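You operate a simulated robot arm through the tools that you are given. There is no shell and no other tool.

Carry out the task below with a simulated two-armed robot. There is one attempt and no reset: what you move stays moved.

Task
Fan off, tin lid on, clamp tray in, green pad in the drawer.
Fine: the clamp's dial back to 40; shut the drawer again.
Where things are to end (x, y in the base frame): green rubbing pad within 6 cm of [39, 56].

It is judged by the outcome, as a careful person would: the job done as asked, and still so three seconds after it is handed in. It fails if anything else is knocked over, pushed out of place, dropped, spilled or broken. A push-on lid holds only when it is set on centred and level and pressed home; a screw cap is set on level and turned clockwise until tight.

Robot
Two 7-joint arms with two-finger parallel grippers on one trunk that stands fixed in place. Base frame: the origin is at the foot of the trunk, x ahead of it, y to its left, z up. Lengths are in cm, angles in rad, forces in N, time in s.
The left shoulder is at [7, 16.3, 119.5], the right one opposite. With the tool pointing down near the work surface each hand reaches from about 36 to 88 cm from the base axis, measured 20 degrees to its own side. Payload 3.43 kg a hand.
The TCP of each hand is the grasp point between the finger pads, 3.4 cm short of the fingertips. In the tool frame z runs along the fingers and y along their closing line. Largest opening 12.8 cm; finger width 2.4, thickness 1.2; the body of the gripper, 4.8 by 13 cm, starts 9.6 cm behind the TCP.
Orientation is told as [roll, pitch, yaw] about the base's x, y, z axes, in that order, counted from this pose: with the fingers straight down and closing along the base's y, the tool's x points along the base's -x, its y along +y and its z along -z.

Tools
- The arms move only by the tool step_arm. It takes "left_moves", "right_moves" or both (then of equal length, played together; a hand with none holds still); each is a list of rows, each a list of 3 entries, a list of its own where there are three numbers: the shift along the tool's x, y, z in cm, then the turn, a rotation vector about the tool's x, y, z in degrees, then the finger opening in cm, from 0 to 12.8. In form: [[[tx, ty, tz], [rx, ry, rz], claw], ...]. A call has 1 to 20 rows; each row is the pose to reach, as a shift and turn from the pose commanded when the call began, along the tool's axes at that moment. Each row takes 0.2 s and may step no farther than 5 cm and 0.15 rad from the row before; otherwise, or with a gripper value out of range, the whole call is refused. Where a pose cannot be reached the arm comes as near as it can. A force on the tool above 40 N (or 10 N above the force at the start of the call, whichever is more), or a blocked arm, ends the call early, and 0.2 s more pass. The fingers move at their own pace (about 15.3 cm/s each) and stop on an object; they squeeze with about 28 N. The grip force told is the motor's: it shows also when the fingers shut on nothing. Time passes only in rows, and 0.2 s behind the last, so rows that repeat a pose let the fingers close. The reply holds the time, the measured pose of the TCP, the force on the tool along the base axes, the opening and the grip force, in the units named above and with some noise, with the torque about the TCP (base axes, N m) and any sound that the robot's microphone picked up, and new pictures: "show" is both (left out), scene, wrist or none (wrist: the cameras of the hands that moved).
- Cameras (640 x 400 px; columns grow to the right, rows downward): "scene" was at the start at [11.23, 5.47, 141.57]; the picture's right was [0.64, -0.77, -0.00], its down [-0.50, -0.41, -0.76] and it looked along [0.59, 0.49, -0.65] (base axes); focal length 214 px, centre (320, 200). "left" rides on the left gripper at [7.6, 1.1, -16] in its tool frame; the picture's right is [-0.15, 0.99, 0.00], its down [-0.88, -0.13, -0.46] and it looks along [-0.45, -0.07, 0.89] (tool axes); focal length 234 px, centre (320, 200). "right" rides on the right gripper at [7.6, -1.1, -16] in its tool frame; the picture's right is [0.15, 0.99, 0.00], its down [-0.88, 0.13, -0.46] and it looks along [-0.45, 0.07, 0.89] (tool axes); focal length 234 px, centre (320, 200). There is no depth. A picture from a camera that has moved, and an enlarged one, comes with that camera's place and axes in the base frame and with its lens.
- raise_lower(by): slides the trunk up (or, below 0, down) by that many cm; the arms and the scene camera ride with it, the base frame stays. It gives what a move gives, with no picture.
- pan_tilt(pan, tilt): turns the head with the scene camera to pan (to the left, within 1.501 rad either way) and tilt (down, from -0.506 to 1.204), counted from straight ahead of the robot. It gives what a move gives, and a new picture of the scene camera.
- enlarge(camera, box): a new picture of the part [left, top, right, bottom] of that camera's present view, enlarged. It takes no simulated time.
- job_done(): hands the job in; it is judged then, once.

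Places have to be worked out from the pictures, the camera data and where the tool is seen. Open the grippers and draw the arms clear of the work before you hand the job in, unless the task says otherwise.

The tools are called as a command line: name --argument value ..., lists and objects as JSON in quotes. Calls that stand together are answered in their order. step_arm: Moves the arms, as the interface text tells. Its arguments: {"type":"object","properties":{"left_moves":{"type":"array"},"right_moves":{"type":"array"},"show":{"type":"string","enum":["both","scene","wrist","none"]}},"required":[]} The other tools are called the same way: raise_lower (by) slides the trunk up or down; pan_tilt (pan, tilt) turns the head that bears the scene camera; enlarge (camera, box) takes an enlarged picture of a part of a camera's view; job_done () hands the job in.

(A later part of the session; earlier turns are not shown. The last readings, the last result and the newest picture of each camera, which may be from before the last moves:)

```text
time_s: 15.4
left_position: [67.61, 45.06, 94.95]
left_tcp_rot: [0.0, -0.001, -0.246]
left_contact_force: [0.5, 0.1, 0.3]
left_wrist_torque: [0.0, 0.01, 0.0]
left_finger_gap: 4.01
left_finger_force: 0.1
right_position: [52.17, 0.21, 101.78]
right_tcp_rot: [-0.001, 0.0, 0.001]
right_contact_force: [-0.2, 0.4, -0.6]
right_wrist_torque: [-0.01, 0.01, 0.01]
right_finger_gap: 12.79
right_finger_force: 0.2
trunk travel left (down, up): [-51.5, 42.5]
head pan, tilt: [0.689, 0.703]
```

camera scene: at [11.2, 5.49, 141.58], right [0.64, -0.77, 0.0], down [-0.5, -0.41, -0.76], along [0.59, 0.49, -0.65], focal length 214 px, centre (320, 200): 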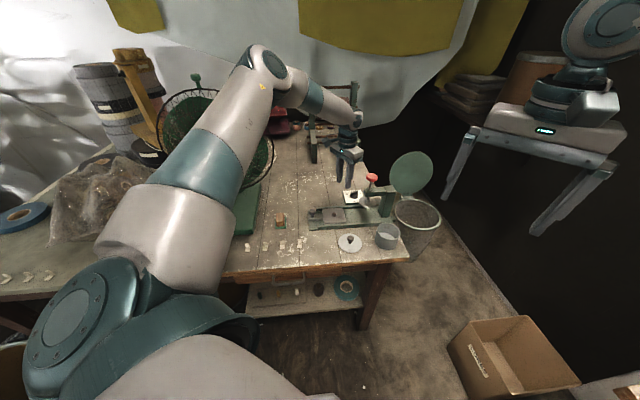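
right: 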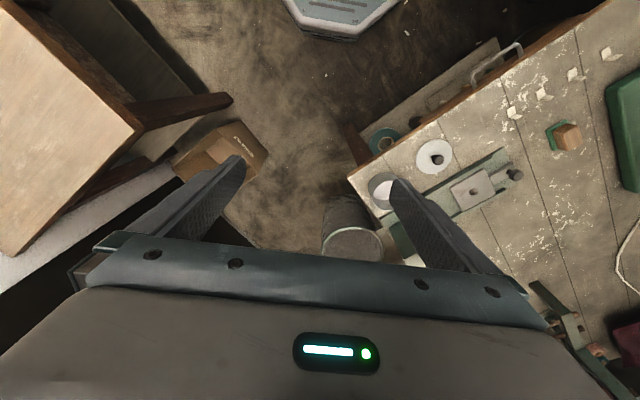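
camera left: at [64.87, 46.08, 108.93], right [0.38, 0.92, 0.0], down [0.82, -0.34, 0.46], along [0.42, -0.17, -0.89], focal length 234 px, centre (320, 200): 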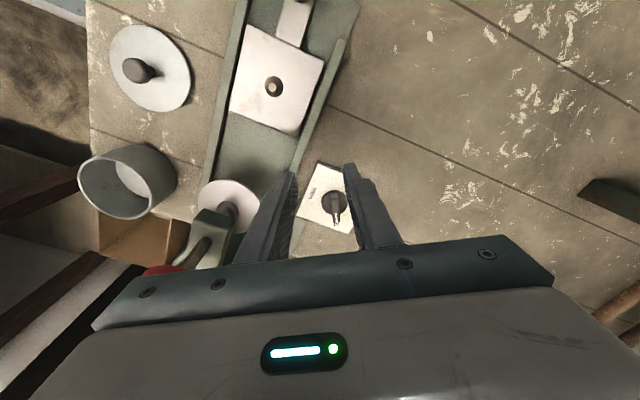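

step_arm --left_moves '[[[-4.4, 0, 1.0], [0, 0, 0], 4], [[-8.8, 0, 2.5], [0, 0, 0], 4], [[-13.2, 0, 4.5], [0, 0, 0], 4], [[-13.2, 0, 8.4], [0, 0, 0], 4]]'

enlarge --camera "left" --box '[256, 130, 384, 210]'

enlarge --camera "scene" --box '[310, 110, 438, 190]'

```text
time_s: 16.4
left_position: [75.35, 42.35, 87.32]
left_tcp_rot: [0.001, 0.001, -0.244]
left_contact_force: [-0.6, 0.3, -0.9]
left_wrist_torque: [-0.04, 0.01, 0.02]
left_finger_gap: 4.0
left_finger_force: 0.0
left hand out of reach, approached as far as the arm can: row 2, 3, 4
right_position: [52.23, 0.16, 101.7]
right_tcp_rot: [0.0, -0.003, 0.0]
right_contact_force: [0.9, -0.2, 0.0]
right_wrist_torque: [-0.02, 0.03, 0.02]
right_finger_gap: 12.79
right_finger_force: 0.0
trunk travel left (down, up): [-51.5, 42.5]
head pan, tilt: [0.689, 0.703]
camera scene: at [11.35, 5.48, 125.56], right [0.64, -0.77, 0.0], down [-0.5, -0.41, -0.76], along [0.59, 0.49, -0.65], focal length 214 px, centre (320, 200)
camera left: at [68.2, 45.29, 103.19], right [0.38, 0.92, 0.0], down [0.82, -0.34, 0.46], along [0.42, -0.17, -0.89], focal length 234 px, centre (320, 200)
```

scene: 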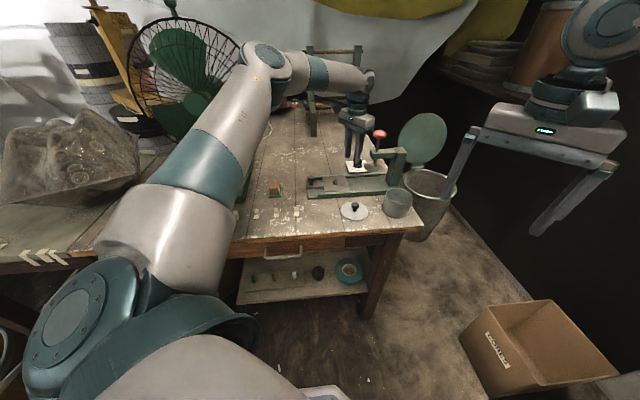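
left: 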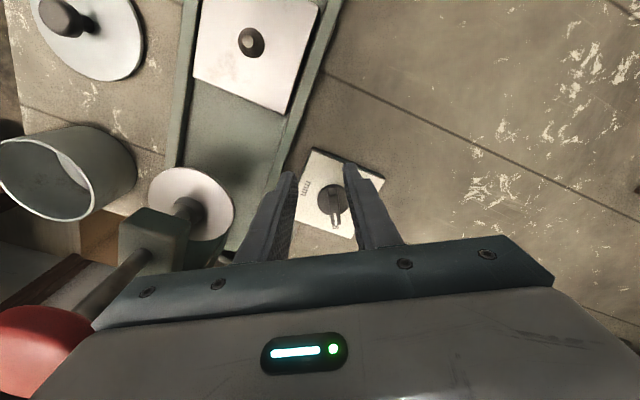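

```text
5.00 times, centred on (320, 170) of left
camera zoom: at [68.2, 45.29, 103.19], right [0.38, 0.92, 0.0], down [0.82, -0.34, 0.46], along [0.42, -0.17, -0.89], focal length 1171 px, centre (320, 350)
```

zoom: 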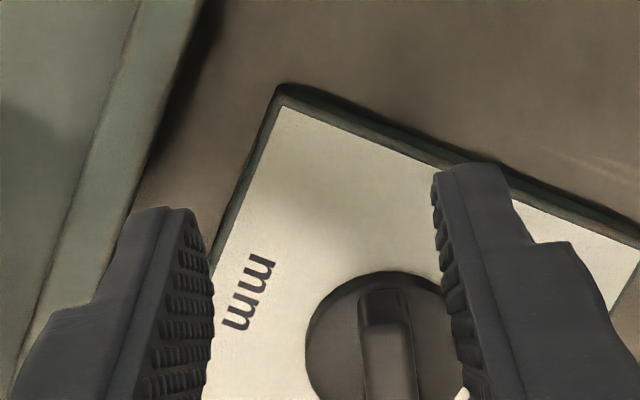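

```text
5.00 times, centred on (374, 150) of scene
camera zoom: at [11.35, 5.48, 125.56], right [0.64, -0.77, 0.0], down [-0.5, -0.41, -0.76], along [0.59, 0.49, -0.65], focal length 1072 px, centre (50, 450)
```

zoom: 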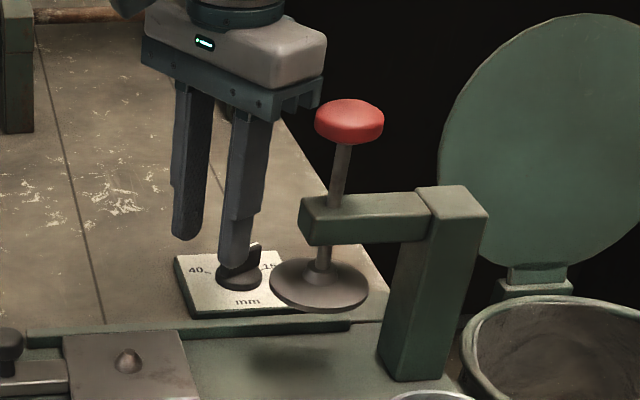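

The reach improved but still ends about 5 cm short with the tool vertical. I test whether a different yaw (≈45°) reaches farther, staying above the dial.

step_arm --left_moves '[[[0.5, 0, -2.5], [0, 0, 0], 4], [[1, 0, -5], [0, 0, -8], 4], [[1, 0, -5], [0, 0, -16], 4], [[1, 0, -5], [0, 0, -24], 4], [[1, 0, -5], [0, 0, -32], 4], [[1, 0, -5], [0, 0, -40], 4], [[1, 0, -5], [0, 0, -48], 4], [[1, 0, -5], [0, 0, -56], 4], [[-1, 0, -5], [0, 0, -60], 4], [[-4.5, 0, -5], [0, 0, -60], 4]]'

```text
time_s: 18.6
left_position: [75.59, 42.02, 92.45]
left_tcp_rot: [-0.003, -0.002, 0.805]
left_contact_force: [-0.9, -0.8, -0.5]
left_wrist_torque: [0.0, 0.0, -0.01]
left_finger_gap: 3.98
left_finger_force: 0.0
left hand out of reach, approached as far as the arm can: row 9, 10
right_position: [52.1, 0.32, 101.88]
right_tcp_rot: [0.0, 0.0, 0.001]
right_contact_force: [-0.3, 0.3, -0.1]
right_wrist_torque: [0.01, 0.01, -0.01]
right_finger_gap: 12.8
right_finger_force: 0.1
trunk travel left (down, up): [-51.5, 42.5]
head pan, tilt: [0.689, 0.703]
camera scene: at [11.15, 5.45, 125.59], right [0.64, -0.77, 0.0], down [-0.5, -0.41, -0.76], along [0.59, 0.49, -0.65], focal length 214 px, centre (320, 200)
camera left: at [69.43, 37.39, 108.44], right [-0.61, 0.79, 0.0], down [0.7, 0.54, 0.46], along [0.36, 0.28, -0.89], focal length 234 px, centre (320, 200)
```

scene: 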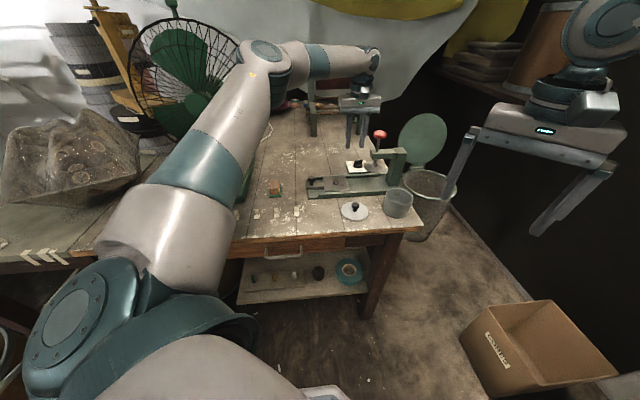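
left: 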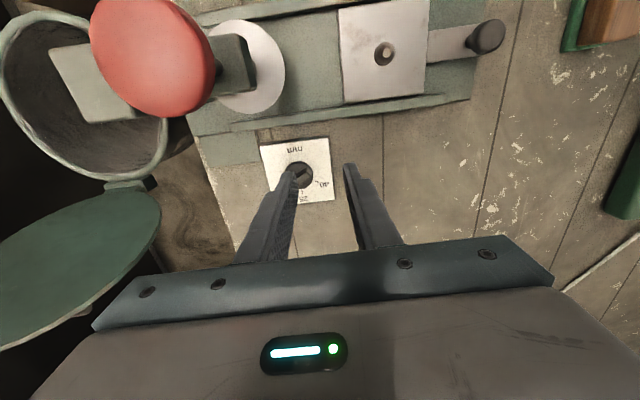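

Same limit at any yaw (≈86.5 cm from the axis), so I will lean the tool toward the robot by ~22° and also lower the trunk a bit more. First lift and turn the hand back; I also refine the dial's place from this view.

enlarge --camera "left" --box '[256, 130, 352, 220]'

step_arm --left_moves '[[[1, 0, -4], [0, 0, 7.6], 4], [[2, 0, -8], [0, 0, 15.2], 4], [[3, 0, -12], [0, 0, 22.8], 4], [[3, 0, -12], [0, 0, 30.4], 4], [[3, 0, -12], [0, 0, 38], 4], [[3, 0, -12], [0, 0, 45.6], 4], [[3, 0, -12], [0, 0, 53.2], 4], [[3, 0, -12], [0, 0, 61], 4]]' --show "none"

raise_lower --by -10

```text
4.44 times, centred on (304, 175) of left
camera zoom: at [69.43, 37.39, 108.44], right [-0.61, 0.79, 0.0], down [0.7, 0.54, 0.46], along [0.36, 0.28, -0.89], focal length 1041 px, centre (391, 311)
```

zoom: 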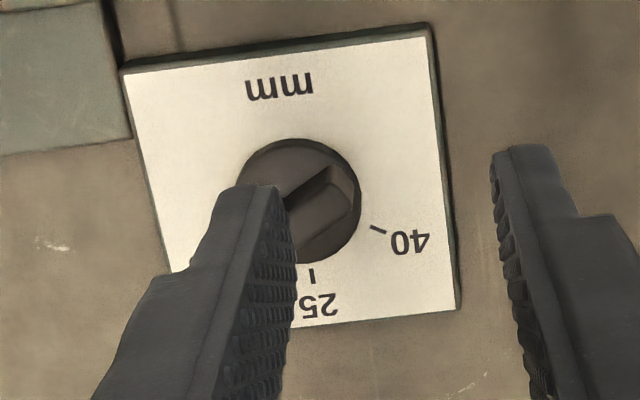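

```text
time_s: 20.4
left_position: [73.4, 39.76, 104.5]
left_tcp_rot: [0.0, 0.0, -0.263]
left_contact_force: [0.0, 0.1, -0.2]
left_wrist_torque: [-0.02, 0.03, 0.01]
left_finger_gap: 3.98
left_finger_force: 0.0
right_position: [52.16, 0.31, 101.8]
right_tcp_rot: [-0.002, -0.001, 0.0]
right_contact_force: [-0.4, 0.6, 0.2]
right_wrist_torque: [-0.01, -0.01, -0.01]
right_finger_gap: 12.81
right_finger_force: 0.0
trunk travel left (down, up): [-51.5, 42.5]
head pan, tilt: [0.689, 0.703]
```

```text
time_s: 21.8
left_position: [73.32, 39.79, 94.44]
left_tcp_rot: [0.001, 0.0, -0.262]
left_contact_force: [0.4, 0.4, -0.2]
left_wrist_torque: [0.01, -0.02, -0.01]
left_finger_gap: 4.0
left_finger_force: 0.2
right_position: [52.14, 0.22, 91.82]
right_tcp_rot: [0.001, 0.0, 0.001]
right_contact_force: [0.3, -0.5, 0.1]
right_wrist_torque: [-0.01, -0.02, -0.02]
right_finger_gap: 12.8
right_finger_force: 0.0
trunk travel left (down, up): [-41.5, 52.5]
head pan, tilt: [0.689, 0.703]
```

Dial axis refined to about (79.8, 41.9), disc top z≈80. I lean the tool 22° along the ridge line and go to a hover 5 cm short of the dial.

step_arm --left_moves '[[[-0.2, 2.2, 0.3], [0, -5.5, 0], 4], [[-0.8, 3.71, 1.5], [0, -11, 0], 4], [[-1.7, 3.71, 3.8], [0, -16.5, 0], 4], [[-2.63, 3.71, 6.0], [0, -22, 0], 4], [[-2.63, 3.71, 6.0], [0, -22, 0], 4]]'

enlarge --camera "left" --box '[256, 100, 384, 180]'

enlarge --camera "scene" --box '[310, 90, 438, 170]'

```text
time_s: 23.0
left_position: [76.94, 42.72, 88.28]
left_tcp_rot: [0.001, -0.387, -0.262]
left_contact_force: [0.1, -0.1, 0.9]
left_wrist_torque: [0.02, -0.01, 0.01]
left_finger_gap: 4.0
left_finger_force: 0.1
right_position: [52.16, 0.28, 91.8]
right_tcp_rot: [0.0, 0.002, -0.001]
right_contact_force: [-0.3, 0.3, 0.8]
right_wrist_torque: [0.0, -0.01, 0.04]
right_finger_gap: 12.8
right_finger_force: 0.1
trunk travel left (down, up): [-41.5, 52.5]
head pan, tilt: [0.689, 0.703]
camera scene: at [11.23, 5.43, 115.58], right [0.64, -0.77, 0.0], down [-0.5, -0.41, -0.76], along [0.59, 0.49, -0.65], focal length 214 px, centre (320, 200)
camera left: at [64.61, 47.28, 100.3], right [0.39, 0.92, 0.06], down [0.59, -0.29, 0.75], along [0.71, -0.26, -0.66], focal length 234 px, centre (320, 200)
```

scene: 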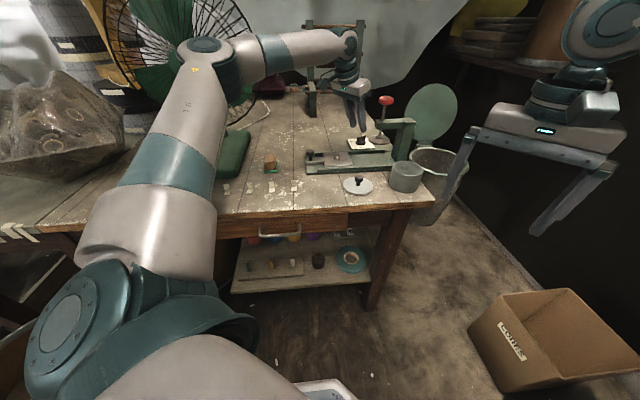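
left: 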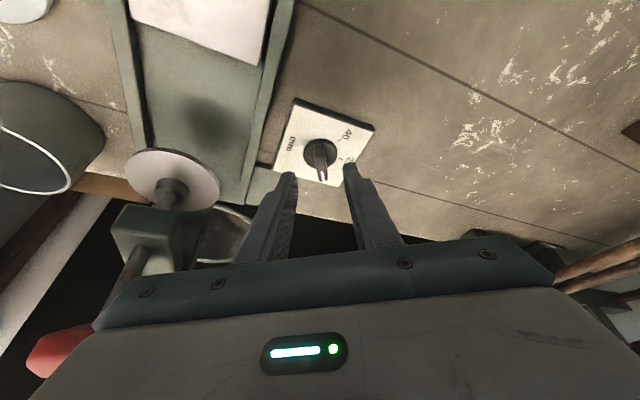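

```text
5.00 times, centred on (320, 140) of left
camera zoom: at [64.61, 47.28, 100.3], right [0.39, 0.92, 0.06], down [0.59, -0.29, 0.75], along [0.71, -0.26, -0.66], focal length 1171 px, centre (320, 500)
```

zoom: 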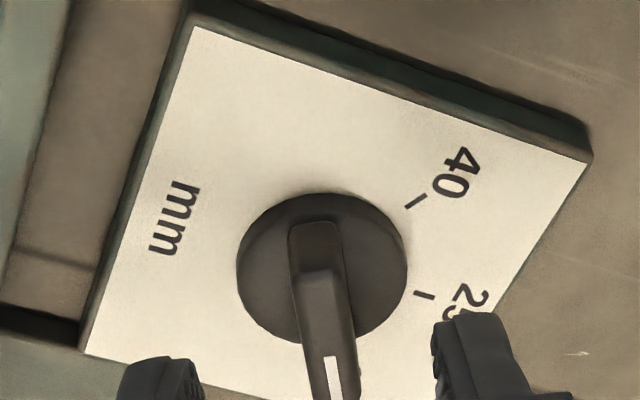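

```text
5.00 times, centred on (374, 130) of scene
camera zoom: at [11.23, 5.43, 115.58], right [0.64, -0.77, 0.0], down [-0.5, -0.41, -0.76], along [0.59, 0.49, -0.65], focal length 1072 px, centre (50, 550)
```

zoom: 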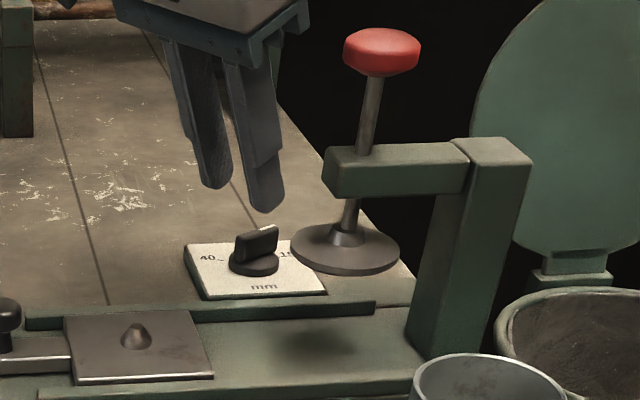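

Well aligned. I go in 4.4 cm along the tool and close on the dial's ridge.

step_arm --left_moves '[[[0.05, 0, 1.5], [0, 0, 0], 4], [[0.1, 0, 3.0], [0, 0, 0], 4], [[0.15, 0, 4.3], [0, 0, 0], 4], [[0.15, 0, 4.3], [0, 0, 0], 0.5], [[0.15, 0, 4.3], [0, 0, 0], 0.5]]' --show "wrist"

enlarge --camera "left" --box '[256, 110, 384, 190]'

enlarge --camera "scene" --box '[330, 110, 410, 160]'

```text
time_s: 24.2
left_position: [78.34, 42.37, 84.33]
left_tcp_rot: [0.0, -0.383, -0.263]
left_contact_force: [2.0, 0.3, -0.2]
left_wrist_torque: [0.03, -0.21, 0.03]
left_finger_gap: 1.08
left_finger_force: 45.3
right_position: [52.27, 0.38, 91.8]
right_tcp_rot: [-0.001, 0.001, 0.0]
right_contact_force: [-0.6, -0.2, -0.3]
right_wrist_torque: [-0.03, 0.0, -0.03]
right_finger_gap: 12.79
right_finger_force: 0.1
trunk travel left (down, up): [-41.5, 52.5]
head pan, tilt: [0.689, 0.703]
camera left: at [66.12, 46.95, 96.12], right [0.39, 0.92, 0.06], down [0.59, -0.29, 0.75], along [0.71, -0.26, -0.66], focal length 234 px, centre (320, 200)
```

left: 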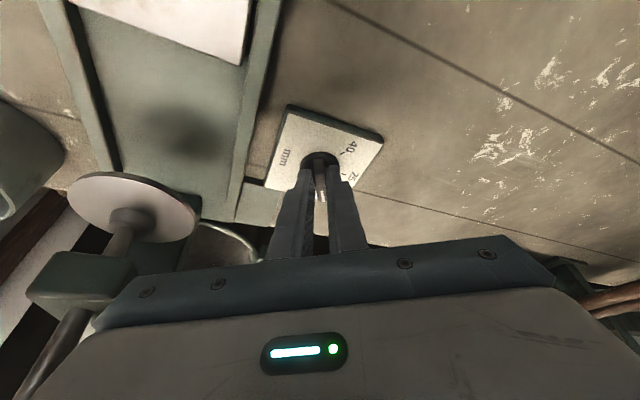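

```text
5.00 times, centred on (320, 150) of left
camera zoom: at [66.12, 46.95, 96.12], right [0.39, 0.92, 0.06], down [0.59, -0.29, 0.75], along [0.71, -0.26, -0.66], focal length 1171 px, centre (320, 450)
```

zoom: 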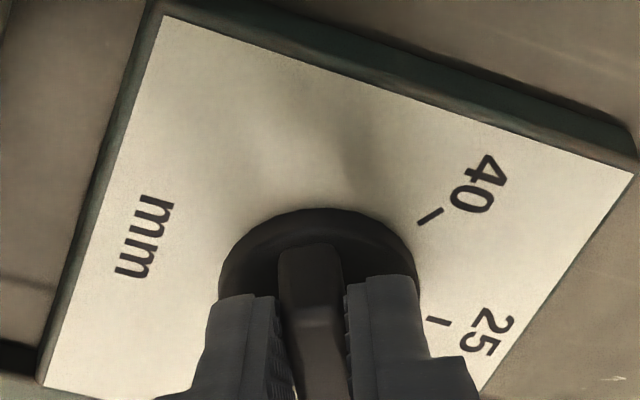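

```text
8.00 times, centred on (370, 135) of scene
camera zoom: at [11.25, 5.49, 115.57], right [0.64, -0.77, 0.0], down [-0.5, -0.41, -0.76], along [0.59, 0.49, -0.65], focal length 1716 px, centre (-80, 720)
```

zoom: 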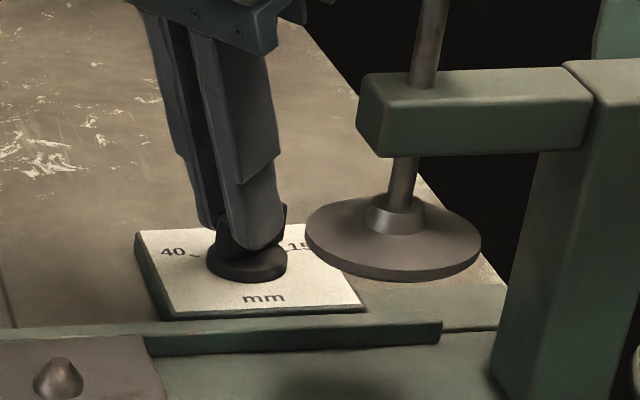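

The ridge is held firmly. The press spindle (72.6, 31.8, top z≈98) limits how far this hand can swing, so I first turn only 14° and read the torque the dial asks for.

step_arm --left_moves '[[[-0.01, -0.17, 0], [-2.6, 0, -6.5], 0.5], [[-0.03, -0.33, 0.01], [-5.2, 0, -13], 0.5], [[-0.03, -0.33, 0.01], [-5.2, 0, -13], 0.5]]' --show "both"

enlarge --camera "left" --box '[256, 110, 384, 190]'

enlarge --camera "scene" --box '[310, 40, 438, 160]'

```text
time_s: 25.0
left_position: [78.35, 42.05, 84.11]
left_tcp_rot: [-0.003, -0.382, -0.017]
left_contact_force: [1.3, -3.4, -3.6]
left_wrist_torque: [-0.02, -0.3, -0.08]
left_finger_gap: 1.09
left_finger_force: 44.7
right_position: [52.22, 0.31, 91.78]
right_tcp_rot: [0.001, -0.002, 0.0]
right_contact_force: [0.7, 0.3, 0.5]
right_wrist_torque: [0.02, -0.01, 0.04]
right_finger_gap: 12.79
right_finger_force: 0.0
trunk travel left (down, up): [-41.5, 52.5]
head pan, tilt: [0.689, 0.703]
camera scene: at [11.29, 5.45, 115.56], right [0.64, -0.77, 0.0], down [-0.5, -0.41, -0.76], along [0.59, 0.49, -0.65], focal length 214 px, centre (320, 200)
camera left: at [65.38, 43.45, 96.15], right [0.15, 0.99, 0.05], down [0.64, -0.14, 0.75], along [0.75, -0.08, -0.66], focal length 234 px, centre (320, 200)
```

scene: 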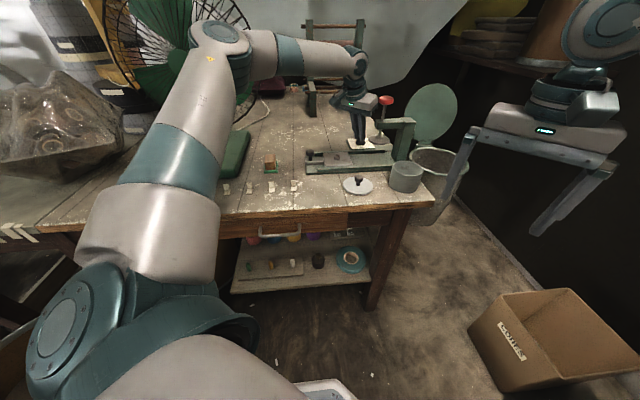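
left: 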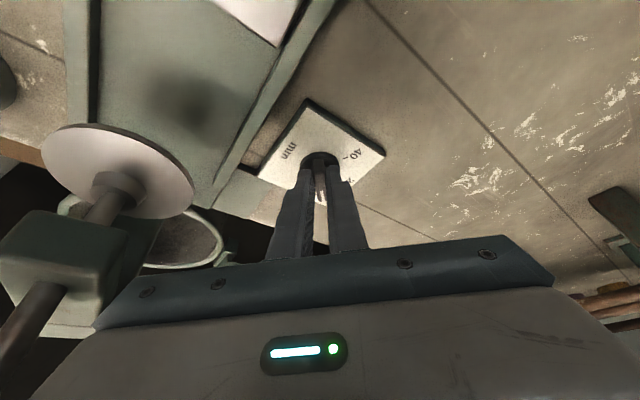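

```text
5.00 times, centred on (320, 150) of left
camera zoom: at [65.38, 43.45, 96.15], right [0.15, 0.99, 0.05], down [0.64, -0.14, 0.75], along [0.75, -0.08, -0.66], focal length 1171 px, centre (320, 450)
```

zoom: 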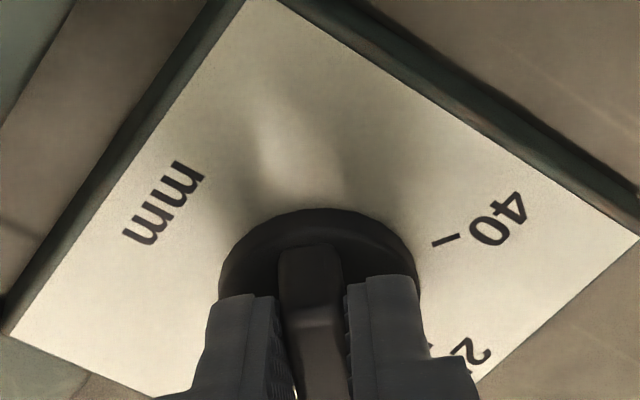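

```text
3.33 times, centred on (374, 100) of scene
camera zoom: at [11.29, 5.45, 115.56], right [0.64, -0.77, 0.0], down [-0.5, -0.41, -0.76], along [0.59, 0.49, -0.65], focal length 715 px, centre (140, 533)
```

zoom: 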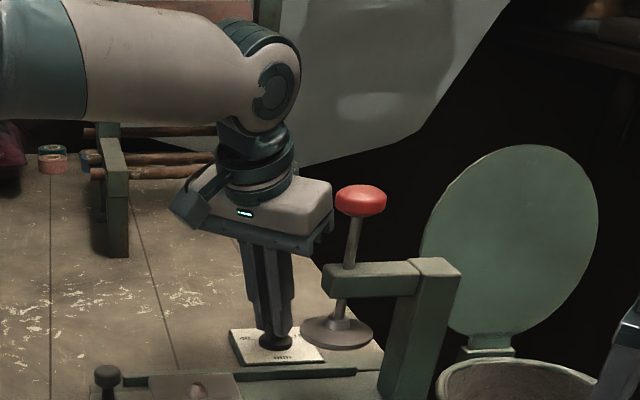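

The dial turns easily (≈0.1 N·m), now at about −1°. The hand's body would meet the press spindle if it swung further, so I release, back off and will push the ridge's tail with closed fingers instead.

step_arm --left_moves '[[[0, 0, 0], [0, 0, 0], 2], [[0, 0, 0], [0, 0, 0], 3.2], [[0, 0, -3], [0, 0, 0], 3.2], [[0, 0, -6], [0, 0, 0], 1], [[-0.1, 1.0, -5.5], [3.2, 0, 7.9], 0], [[-0.2, 2.0, -4.8], [6.4, 0, 15.8], 0], [[-0.3, 3.0, -4.2], [9.5, 0, 23.7], 0], [[-0.35, 3.52, -3.65], [12.7, 0, 31.6], 0]]' --show "both"

enlarge --camera "left" --box '[256, 100, 384, 180]'

enlarge --camera "scene" --box '[326, 100, 406, 160]'

```text
time_s: 26.8
left_position: [77.38, 45.53, 87.75]
left_tcp_rot: [0.001, -0.383, -0.613]
left_contact_force: [0.0, -0.1, 0.1]
left_wrist_torque: [0.0, -0.03, 0.0]
left_finger_gap: 0.0
left_finger_force: 27.8
right_position: [52.23, 0.23, 91.61]
right_tcp_rot: [0.0, 0.001, -0.001]
right_contact_force: [0.2, 0.0, -0.2]
right_wrist_torque: [0.01, -0.01, 0.01]
right_finger_gap: 12.79
right_finger_force: 0.1
trunk travel left (down, up): [-41.5, 52.5]
head pan, tilt: [0.689, 0.703]
camera scene: at [11.27, 5.49, 115.57], right [0.64, -0.77, 0.0], down [-0.5, -0.41, -0.76], along [0.59, 0.49, -0.65], focal length 214 px, centre (320, 200)
camera left: at [67.35, 54.1, 99.68], right [0.68, 0.73, 0.05], down [0.45, -0.48, 0.75], along [0.58, -0.49, -0.66], focal length 234 px, centre (320, 200)
```

scene: 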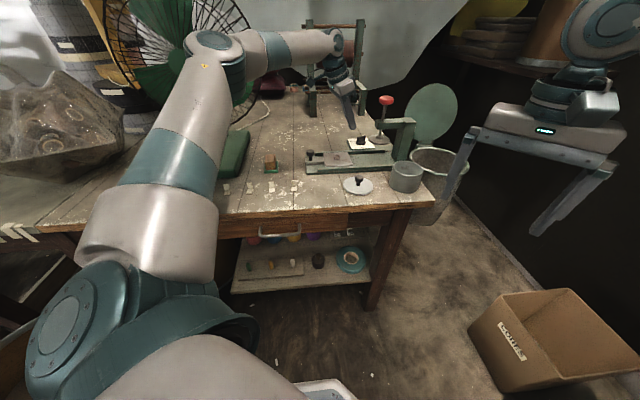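
left: 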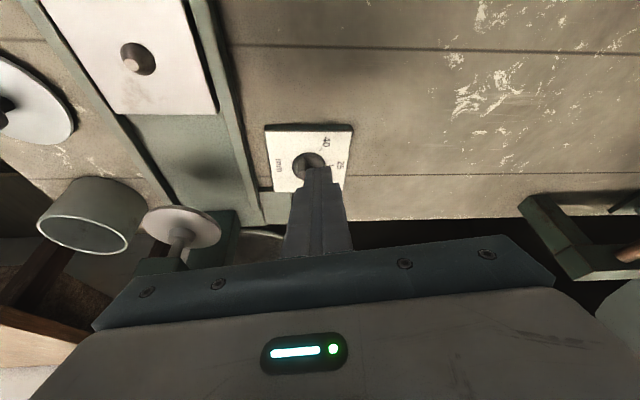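

```text
5.00 times, centred on (320, 140) of left
camera zoom: at [67.35, 54.1, 99.68], right [0.68, 0.73, 0.05], down [0.45, -0.48, 0.75], along [0.58, -0.49, -0.66], focal length 1171 px, centre (320, 500)
```

zoom: 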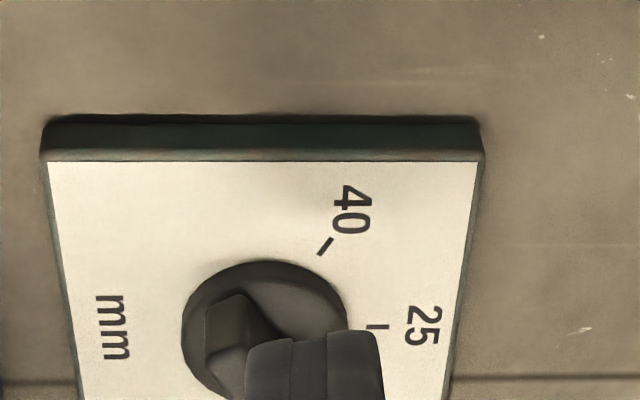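

```text
6.67 times, centred on (366, 130) of scene
camera zoom: at [11.27, 5.49, 115.57], right [0.64, -0.77, 0.0], down [-0.5, -0.41, -0.76], along [0.59, 0.49, -0.65], focal length 1430 px, centre (13, 667)
```

zoom: 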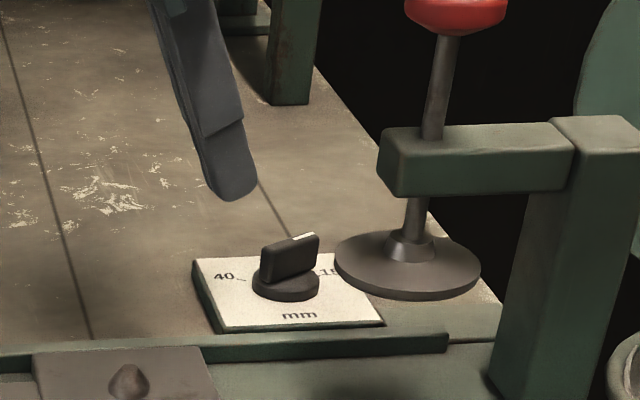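

The dial held its place after release. I lower the closed fingertips beside the ridge's tail (on its +y side) and begin pushing it round.

step_arm --left_moves '[[[0.7, 0, 1.76], [0, 0, 0], 0], [[1.42, 0, 3.53], [0, 0, 0], 0], [[1.08, -0.46, 3.66], [0, 0, 0], 0], [[1.32, -1.3, 3.57], [0, 0, 0], 0]]' --show "wrist"

enlarge --camera "left" --box '[256, 110, 384, 190]'

enlarge --camera "scene" --box '[326, 100, 406, 160]'

```text
time_s: 27.8
left_position: [76.63, 44.57, 84.21]
left_tcp_rot: [0.002, -0.384, -0.611]
left_contact_force: [2.0, 2.3, 0.4]
left_wrist_torque: [-0.02, 0.0, 0.0]
left_finger_gap: 0.0
left_finger_force: 27.8
right_position: [52.14, 0.28, 91.86]
right_tcp_rot: [-0.003, 0.001, -0.001]
right_contact_force: [-0.3, -0.5, 0.4]
right_wrist_torque: [-0.02, 0.0, 0.01]
right_finger_gap: 12.8
right_finger_force: 0.0
trunk travel left (down, up): [-41.5, 52.5]
head pan, tilt: [0.689, 0.703]
camera left: at [66.58, 53.0, 96.07], right [0.68, 0.73, 0.06], down [0.45, -0.48, 0.75], along [0.58, -0.48, -0.66], focal length 234 px, centre (320, 200)
```

left: 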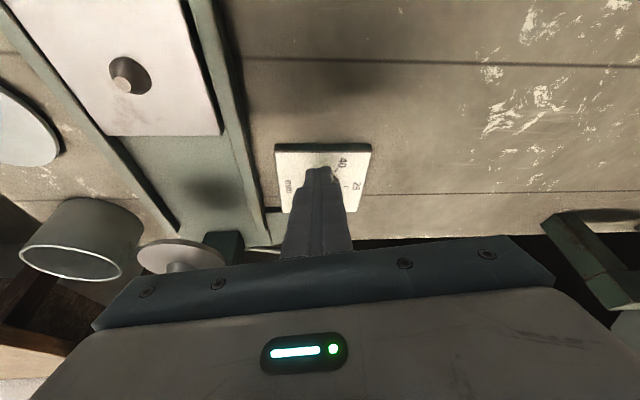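

```text
5.00 times, centred on (320, 150) of left
camera zoom: at [66.58, 53.0, 96.07], right [0.68, 0.73, 0.06], down [0.45, -0.48, 0.75], along [0.58, -0.48, -0.66], focal length 1171 px, centre (320, 450)
```

zoom: 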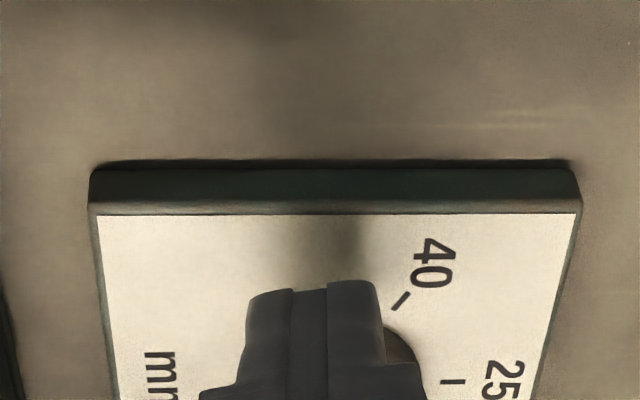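

```text
6.67 times, centred on (366, 130) of scene
camera zoom: at [11.19, 5.48, 115.58], right [0.64, -0.77, 0.0], down [-0.5, -0.41, -0.76], along [0.59, 0.49, -0.65], focal length 1430 px, centre (13, 667)
```

zoom: 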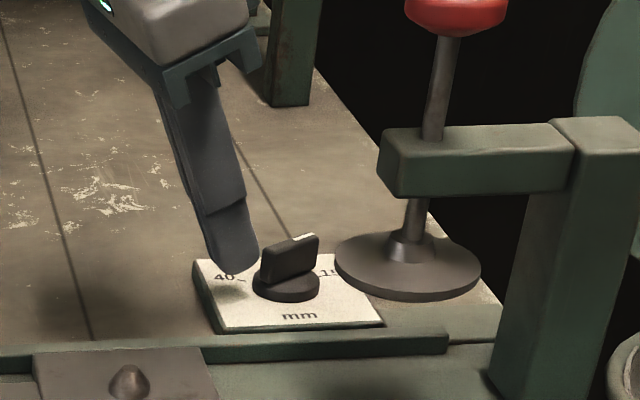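

Contact is just starting (2–3 N). I keep pushing toward −y, in small steps.

step_arm --left_moves '[[[-0.3, -0.5, 0.1], [0, 0, 0], 0], [[-0.56, -1.04, 0.23], [0, 0, 0], 0], [[-0.85, -1.4, 0.35], [0, 0, 0], 0]]' --show "wrist"

enlarge --camera "left" --box '[256, 110, 384, 190]'

enlarge --camera "scene" --box '[326, 100, 406, 160]'

```text
time_s: 28.6
left_position: [76.53, 42.75, 84.03]
left_tcp_rot: [0.0, -0.384, -0.613]
left_contact_force: [-0.6, 0.2, 0.5]
left_wrist_torque: [-0.01, -0.01, 0.0]
left_finger_gap: 0.01
left_finger_force: 28.0
right_position: [52.12, 0.17, 91.77]
right_tcp_rot: [0.0, 0.002, 0.0]
right_contact_force: [-0.5, -0.3, 0.2]
right_wrist_torque: [-0.03, -0.03, -0.01]
right_finger_gap: 12.79
right_finger_force: 0.0
trunk travel left (down, up): [-41.5, 52.5]
head pan, tilt: [0.689, 0.703]
camera left: at [66.58, 51.23, 96.02], right [0.68, 0.73, 0.06], down [0.45, -0.48, 0.75], along [0.58, -0.49, -0.66], focal length 234 px, centre (320, 200)
```

left: 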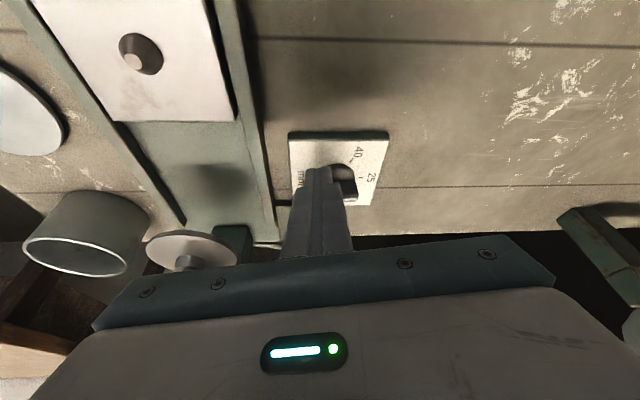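

```text
5.00 times, centred on (320, 150) of left
camera zoom: at [66.58, 51.23, 96.02], right [0.68, 0.73, 0.06], down [0.45, -0.48, 0.75], along [0.58, -0.49, -0.66], focal length 1171 px, centre (320, 450)
```

zoom: 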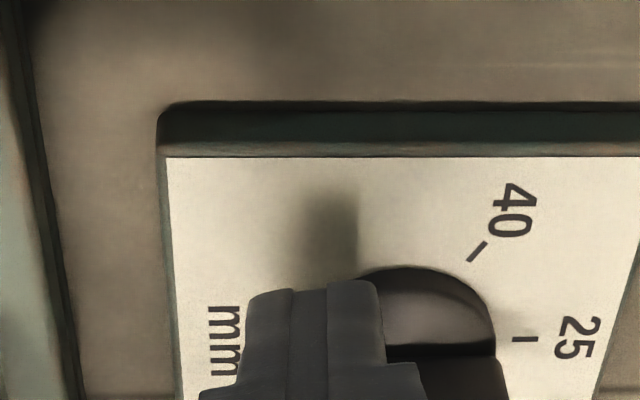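

```text
6.67 times, centred on (366, 130) of scene
camera zoom: at [11.23, 5.46, 115.57], right [0.64, -0.77, 0.0], down [-0.5, -0.41, -0.76], along [0.59, 0.49, -0.65], focal length 1430 px, centre (13, 667)
```

zoom: 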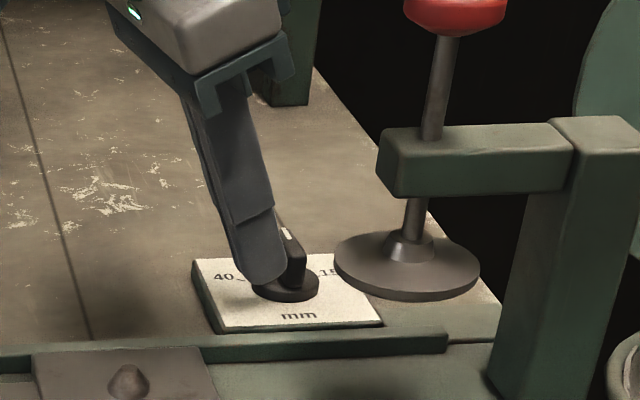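

The pointer has passed to about 25 (≈46°). I continue along the arc.

step_arm --left_moves '[[[-0.31, -0.65, 0.12], [0, 0, 0], 0], [[-0.7, -0.99, 0.28], [0, 0, 0], 0]]' --show "wrist"

enlarge --camera "left" --box '[256, 110, 384, 190]'

enlarge --camera "scene" --box '[326, 100, 406, 160]'

```text
time_s: 29.2
left_position: [76.57, 41.45, 84.1]
left_tcp_rot: [0.001, -0.385, -0.61]
left_contact_force: [-0.6, 0.0, 0.2]
left_wrist_torque: [0.0, -0.01, -0.01]
left_finger_gap: 0.0
left_finger_force: 28.2
right_position: [52.26, 0.31, 91.78]
right_tcp_rot: [0.0, -0.001, 0.0]
right_contact_force: [0.0, -0.2, 0.0]
right_wrist_torque: [0.0, 0.01, 0.01]
right_finger_gap: 12.81
right_finger_force: 0.0
trunk travel left (down, up): [-41.5, 52.5]
head pan, tilt: [0.689, 0.703]
camera left: at [66.63, 50.01, 96.0], right [0.68, 0.73, 0.06], down [0.45, -0.48, 0.75], along [0.58, -0.49, -0.66], focal length 234 px, centre (320, 200)
```

left: 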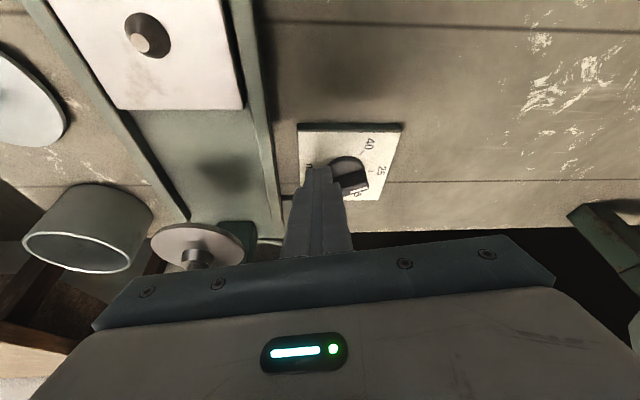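

```text
5.00 times, centred on (320, 150) of left
camera zoom: at [66.63, 50.01, 96.0], right [0.68, 0.73, 0.06], down [0.45, -0.48, 0.75], along [0.58, -0.49, -0.66], focal length 1171 px, centre (320, 450)
```

zoom: 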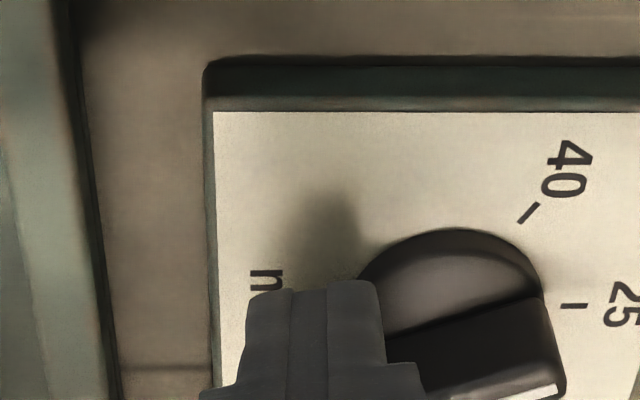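

```text
6.67 times, centred on (366, 130) of scene
camera zoom: at [11.24, 5.45, 115.57], right [0.64, -0.77, 0.0], down [-0.5, -0.41, -0.76], along [0.59, 0.49, -0.65], focal length 1430 px, centre (13, 667)
```

zoom: 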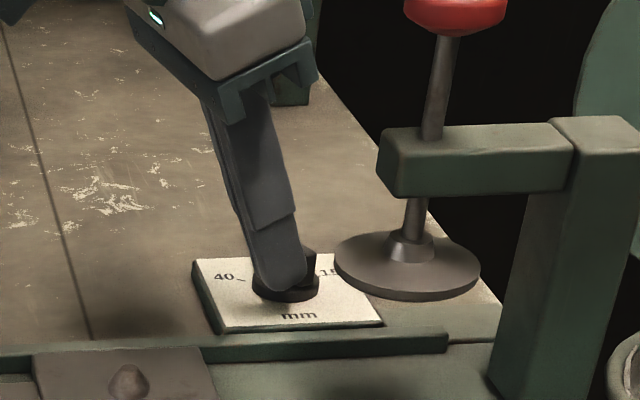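

step_arm --left_moves '[[[-0.4, -0.18, 0.16], [0, 0, 0], 0], [[-0.7, -0.2, 0.28], [0, 0, 0], 0]]' --show "wrist"

enlarge --camera "left" --box '[276, 110, 404, 190]'

enlarge --camera "scene" --box '[340, 80, 420, 160]'

```text
time_s: 29.8
left_position: [77.11, 40.92, 84.09]
left_tcp_rot: [0.0, -0.384, -0.612]
left_contact_force: [-0.4, 0.0, -0.6]
left_wrist_torque: [0.0, 0.02, -0.03]
left_finger_gap: 0.0
left_finger_force: 27.8
right_position: [52.09, 0.18, 91.77]
right_tcp_rot: [0.0, -0.001, -0.002]
right_contact_force: [-0.2, -0.1, -0.3]
right_wrist_torque: [-0.01, 0.03, -0.04]
right_finger_gap: 12.8
right_finger_force: 0.1
trunk travel left (down, up): [-41.5, 52.5]
head pan, tilt: [0.689, 0.703]
camera left: at [67.13, 49.36, 95.94], right [0.68, 0.73, 0.06], down [0.45, -0.48, 0.75], along [0.58, -0.49, -0.66], focal length 234 px, centre (320, 200)
```

left: 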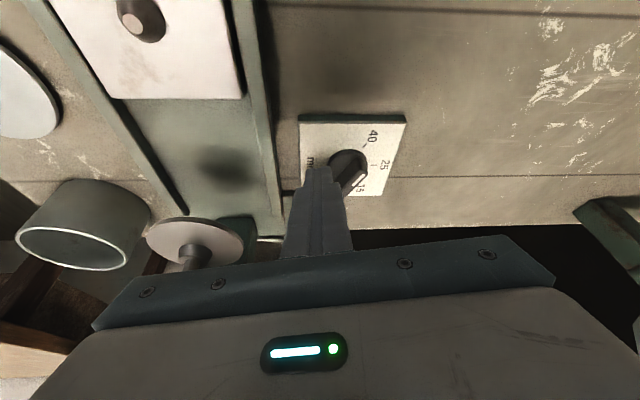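

```text
5.00 times, centred on (340, 150) of left
camera zoom: at [67.13, 49.36, 95.94], right [0.68, 0.73, 0.06], down [0.45, -0.48, 0.75], along [0.58, -0.49, -0.66], focal length 1171 px, centre (220, 450)
```

zoom: 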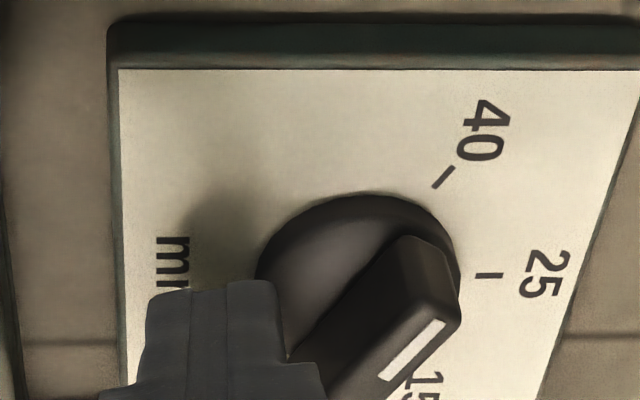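

```text
5.00 times, centred on (380, 120) of scene
camera zoom: at [11.23, 5.47, 115.57], right [0.64, -0.77, 0.0], down [-0.5, -0.41, -0.76], along [0.59, 0.49, -0.65], focal length 1072 px, centre (20, 600)
```

zoom: 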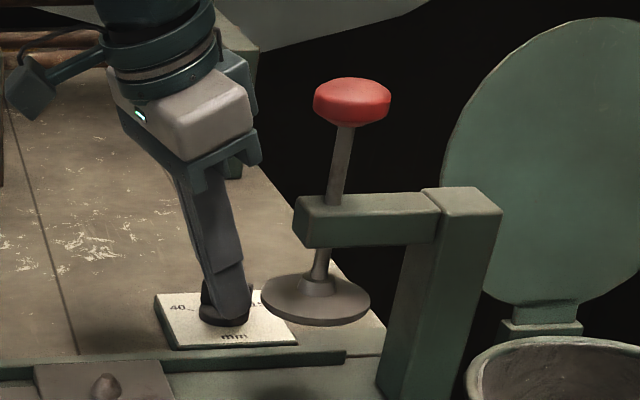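

Seen upside-down in this camera, the pointer is now at roughly 98–100°, 40 being at 105°. One small further push, then I'll back off to read it.

step_arm --left_moves '[[[-0.16, 0.12, 0.06], [0, 0, 0], 0], [[-0.16, 0.12, 0.06], [0, 0, 0], 0], [[0.5, -0.35, -1.5], [0, 0, 0], 0], [[1.0, -0.35, -4.5], [0, 0, 0], 0]]' --show "wrist"

enlarge --camera "left" --box '[276, 100, 404, 180]'

enlarge --camera "scene" --box '[346, 120, 394, 150]'

```text
time_s: 30.8
left_position: [74.65, 42.17, 87.98]
left_tcp_rot: [0.002, -0.385, -0.612]
left_contact_force: [-0.3, 0.9, 0.0]
left_wrist_torque: [0.04, -0.03, 0.0]
left_finger_gap: 0.0
left_finger_force: 28.1
right_position: [52.15, 0.18, 91.77]
right_tcp_rot: [-0.001, -0.002, 0.0]
right_contact_force: [0.8, 0.3, -0.6]
right_wrist_torque: [0.0, -0.08, 0.02]
right_finger_gap: 12.83
right_finger_force: 0.1
trunk travel left (down, up): [-41.5, 52.5]
head pan, tilt: [0.689, 0.703]
camera left: at [64.61, 50.66, 99.87], right [0.68, 0.73, 0.06], down [0.45, -0.48, 0.75], along [0.58, -0.49, -0.66], focal length 234 px, centre (320, 200)
```

left: 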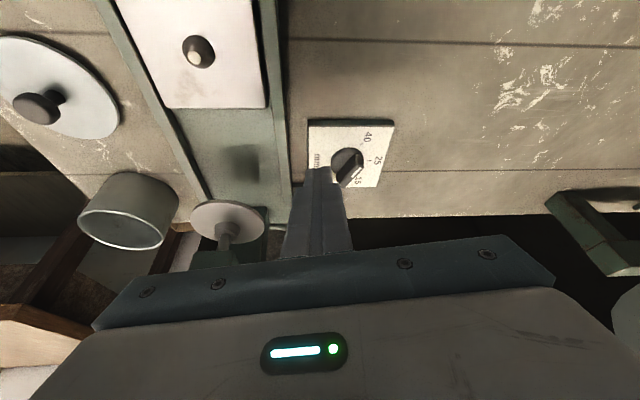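

```text
5.00 times, centred on (340, 140) of left
camera zoom: at [64.61, 50.66, 99.87], right [0.68, 0.73, 0.06], down [0.45, -0.48, 0.75], along [0.58, -0.49, -0.66], focal length 1171 px, centre (220, 500)
```

zoom: 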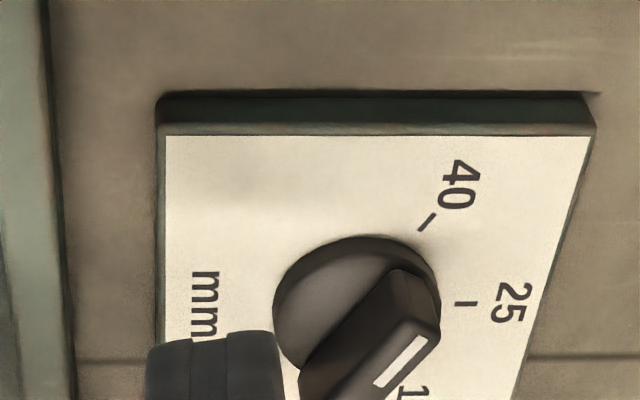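

```text
13.33 times, centred on (370, 135) of scene
camera zoom: at [11.14, 5.46, 115.58], right [0.64, -0.77, 0.0], down [-0.5, -0.41, -0.76], along [0.59, 0.49, -0.65], focal length 2860 px, centre (-347, 1067)
```

zoom: 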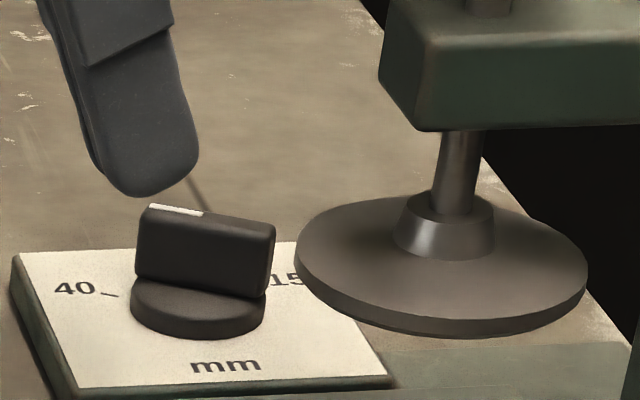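

The pointer reads at 40 (ridge ≈105–106°, tick ≈105°). Next the tray: I withdraw and level the left hand above the tray's black knob, at about (57.3, 47.4, 82).

step_arm --left_moves '[[[2.7, -1.1, -2.6], [0, 4, 0], 0], [[5.4, -2.3, -5.2], [0, 8.5, 0], 2], [[8.0, -3.4, -7.8], [0, 13, 0], 4], [[10.7, -4.6, -10.4], [0, 17.5, 0], 5], [[13.3, -5.7, -12.9], [0, 22, 0], 5]]' --show "wrist"

enlarge --camera "scene" --box '[300, 130, 428, 210]'

```text
time_s: 32.0
left_position: [57.2, 47.41, 94.79]
left_tcp_rot: [0.001, 0.001, -0.612]
left_contact_force: [-0.4, 0.7, 0.4]
left_wrist_torque: [-0.01, 0.02, -0.01]
left_finger_gap: 5.01
left_finger_force: 0.0
right_position: [52.06, 0.24, 91.81]
right_tcp_rot: [0.001, -0.002, 0.0]
right_contact_force: [-1.0, 1.3, 0.0]
right_wrist_torque: [-0.03, 0.04, 0.01]
right_finger_gap: 12.8
right_finger_force: 0.1
trunk travel left (down, up): [-41.5, 52.5]
head pan, tilt: [0.689, 0.703]
camera left: at [51.59, 52.85, 110.66], right [0.69, 0.73, 0.0], down [0.65, -0.61, 0.46], along [0.33, -0.31, -0.89], focal length 234 px, centre (320, 200)
```

left: 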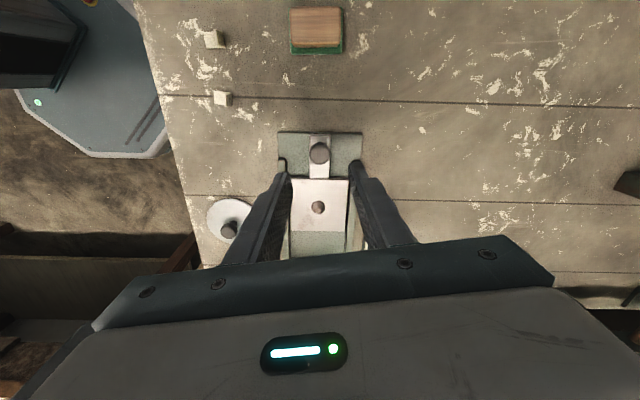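

```text
5.00 times, centred on (364, 170) of scene
camera zoom: at [11.14, 5.46, 115.58], right [0.64, -0.77, 0.0], down [-0.5, -0.41, -0.76], along [0.59, 0.49, -0.65], focal length 1072 px, centre (100, 350)
```

zoom: 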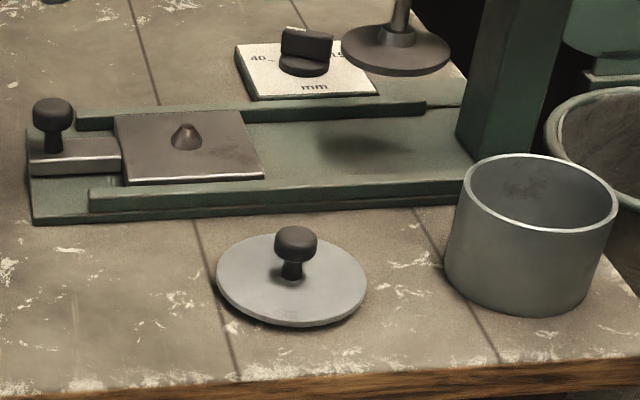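

The knob is at (57.2, 47.3), centre z≈82.4. I lower over it with the fingers closing across the slide, and grip it.

step_arm --left_moves '[[[-0.05, -0.05, 4], [0, 0, 5], 5], [[-0.08, -0.1, 7.5], [0, 0, 10], 5], [[-0.08, -0.12, 10.5], [0, 0, 10], 5], [[-0.08, -0.12, 10.5], [0, 0, 10], 1], [[-0.08, -0.12, 10.5], [0, 0, 10], 1]]' --show "wrist"

enlarge --camera "scene" --box '[290, 110, 386, 190]'

```text
time_s: 33.2
left_position: [57.41, 47.17, 84.13]
left_tcp_rot: [-0.003, 0.0, -0.786]
left_contact_force: [-7.1, -7.4, -4.3]
left_wrist_torque: [-0.36, -0.18, -0.05]
left_finger_gap: 2.51
left_finger_force: 44.8
right_position: [52.05, 0.19, 91.78]
right_tcp_rot: [-0.001, 0.0, -0.001]
right_contact_force: [-1.3, 0.5, -0.6]
right_wrist_torque: [0.03, -0.03, 0.01]
right_finger_gap: 12.81
right_finger_force: 0.0
trunk travel left (down, up): [-41.5, 52.5]
head pan, tilt: [0.689, 0.703]
camera left: at [52.9, 53.46, 100.13], right [0.8, 0.59, 0.0], down [0.53, -0.72, 0.46], along [0.27, -0.37, -0.89], focal length 234 px, centre (320, 200)
```

left: 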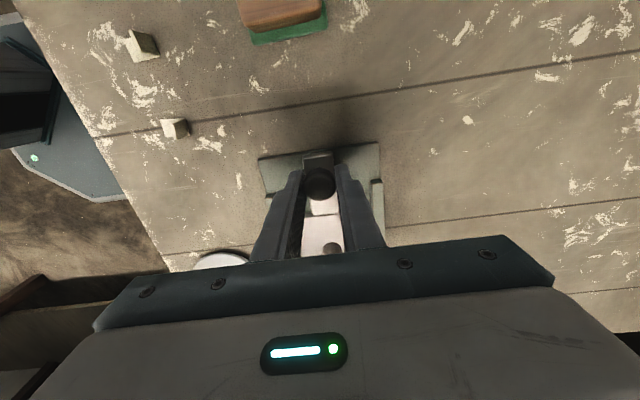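

```text
5.00 times, centred on (338, 150) of scene
camera zoom: at [11.18, 5.42, 115.57], right [0.64, -0.77, 0.0], down [-0.5, -0.41, -0.76], along [0.59, 0.49, -0.65], focal length 1072 px, centre (230, 450)
```

zoom: 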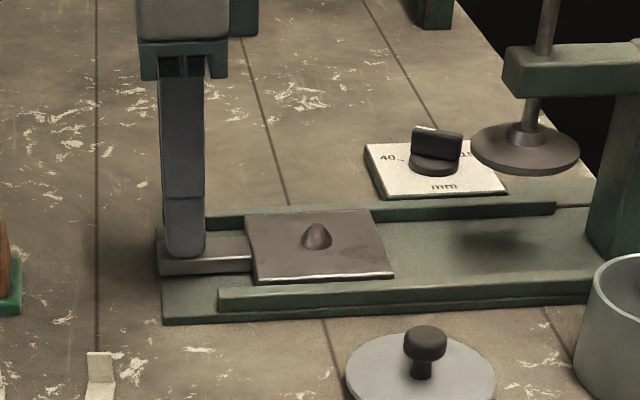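

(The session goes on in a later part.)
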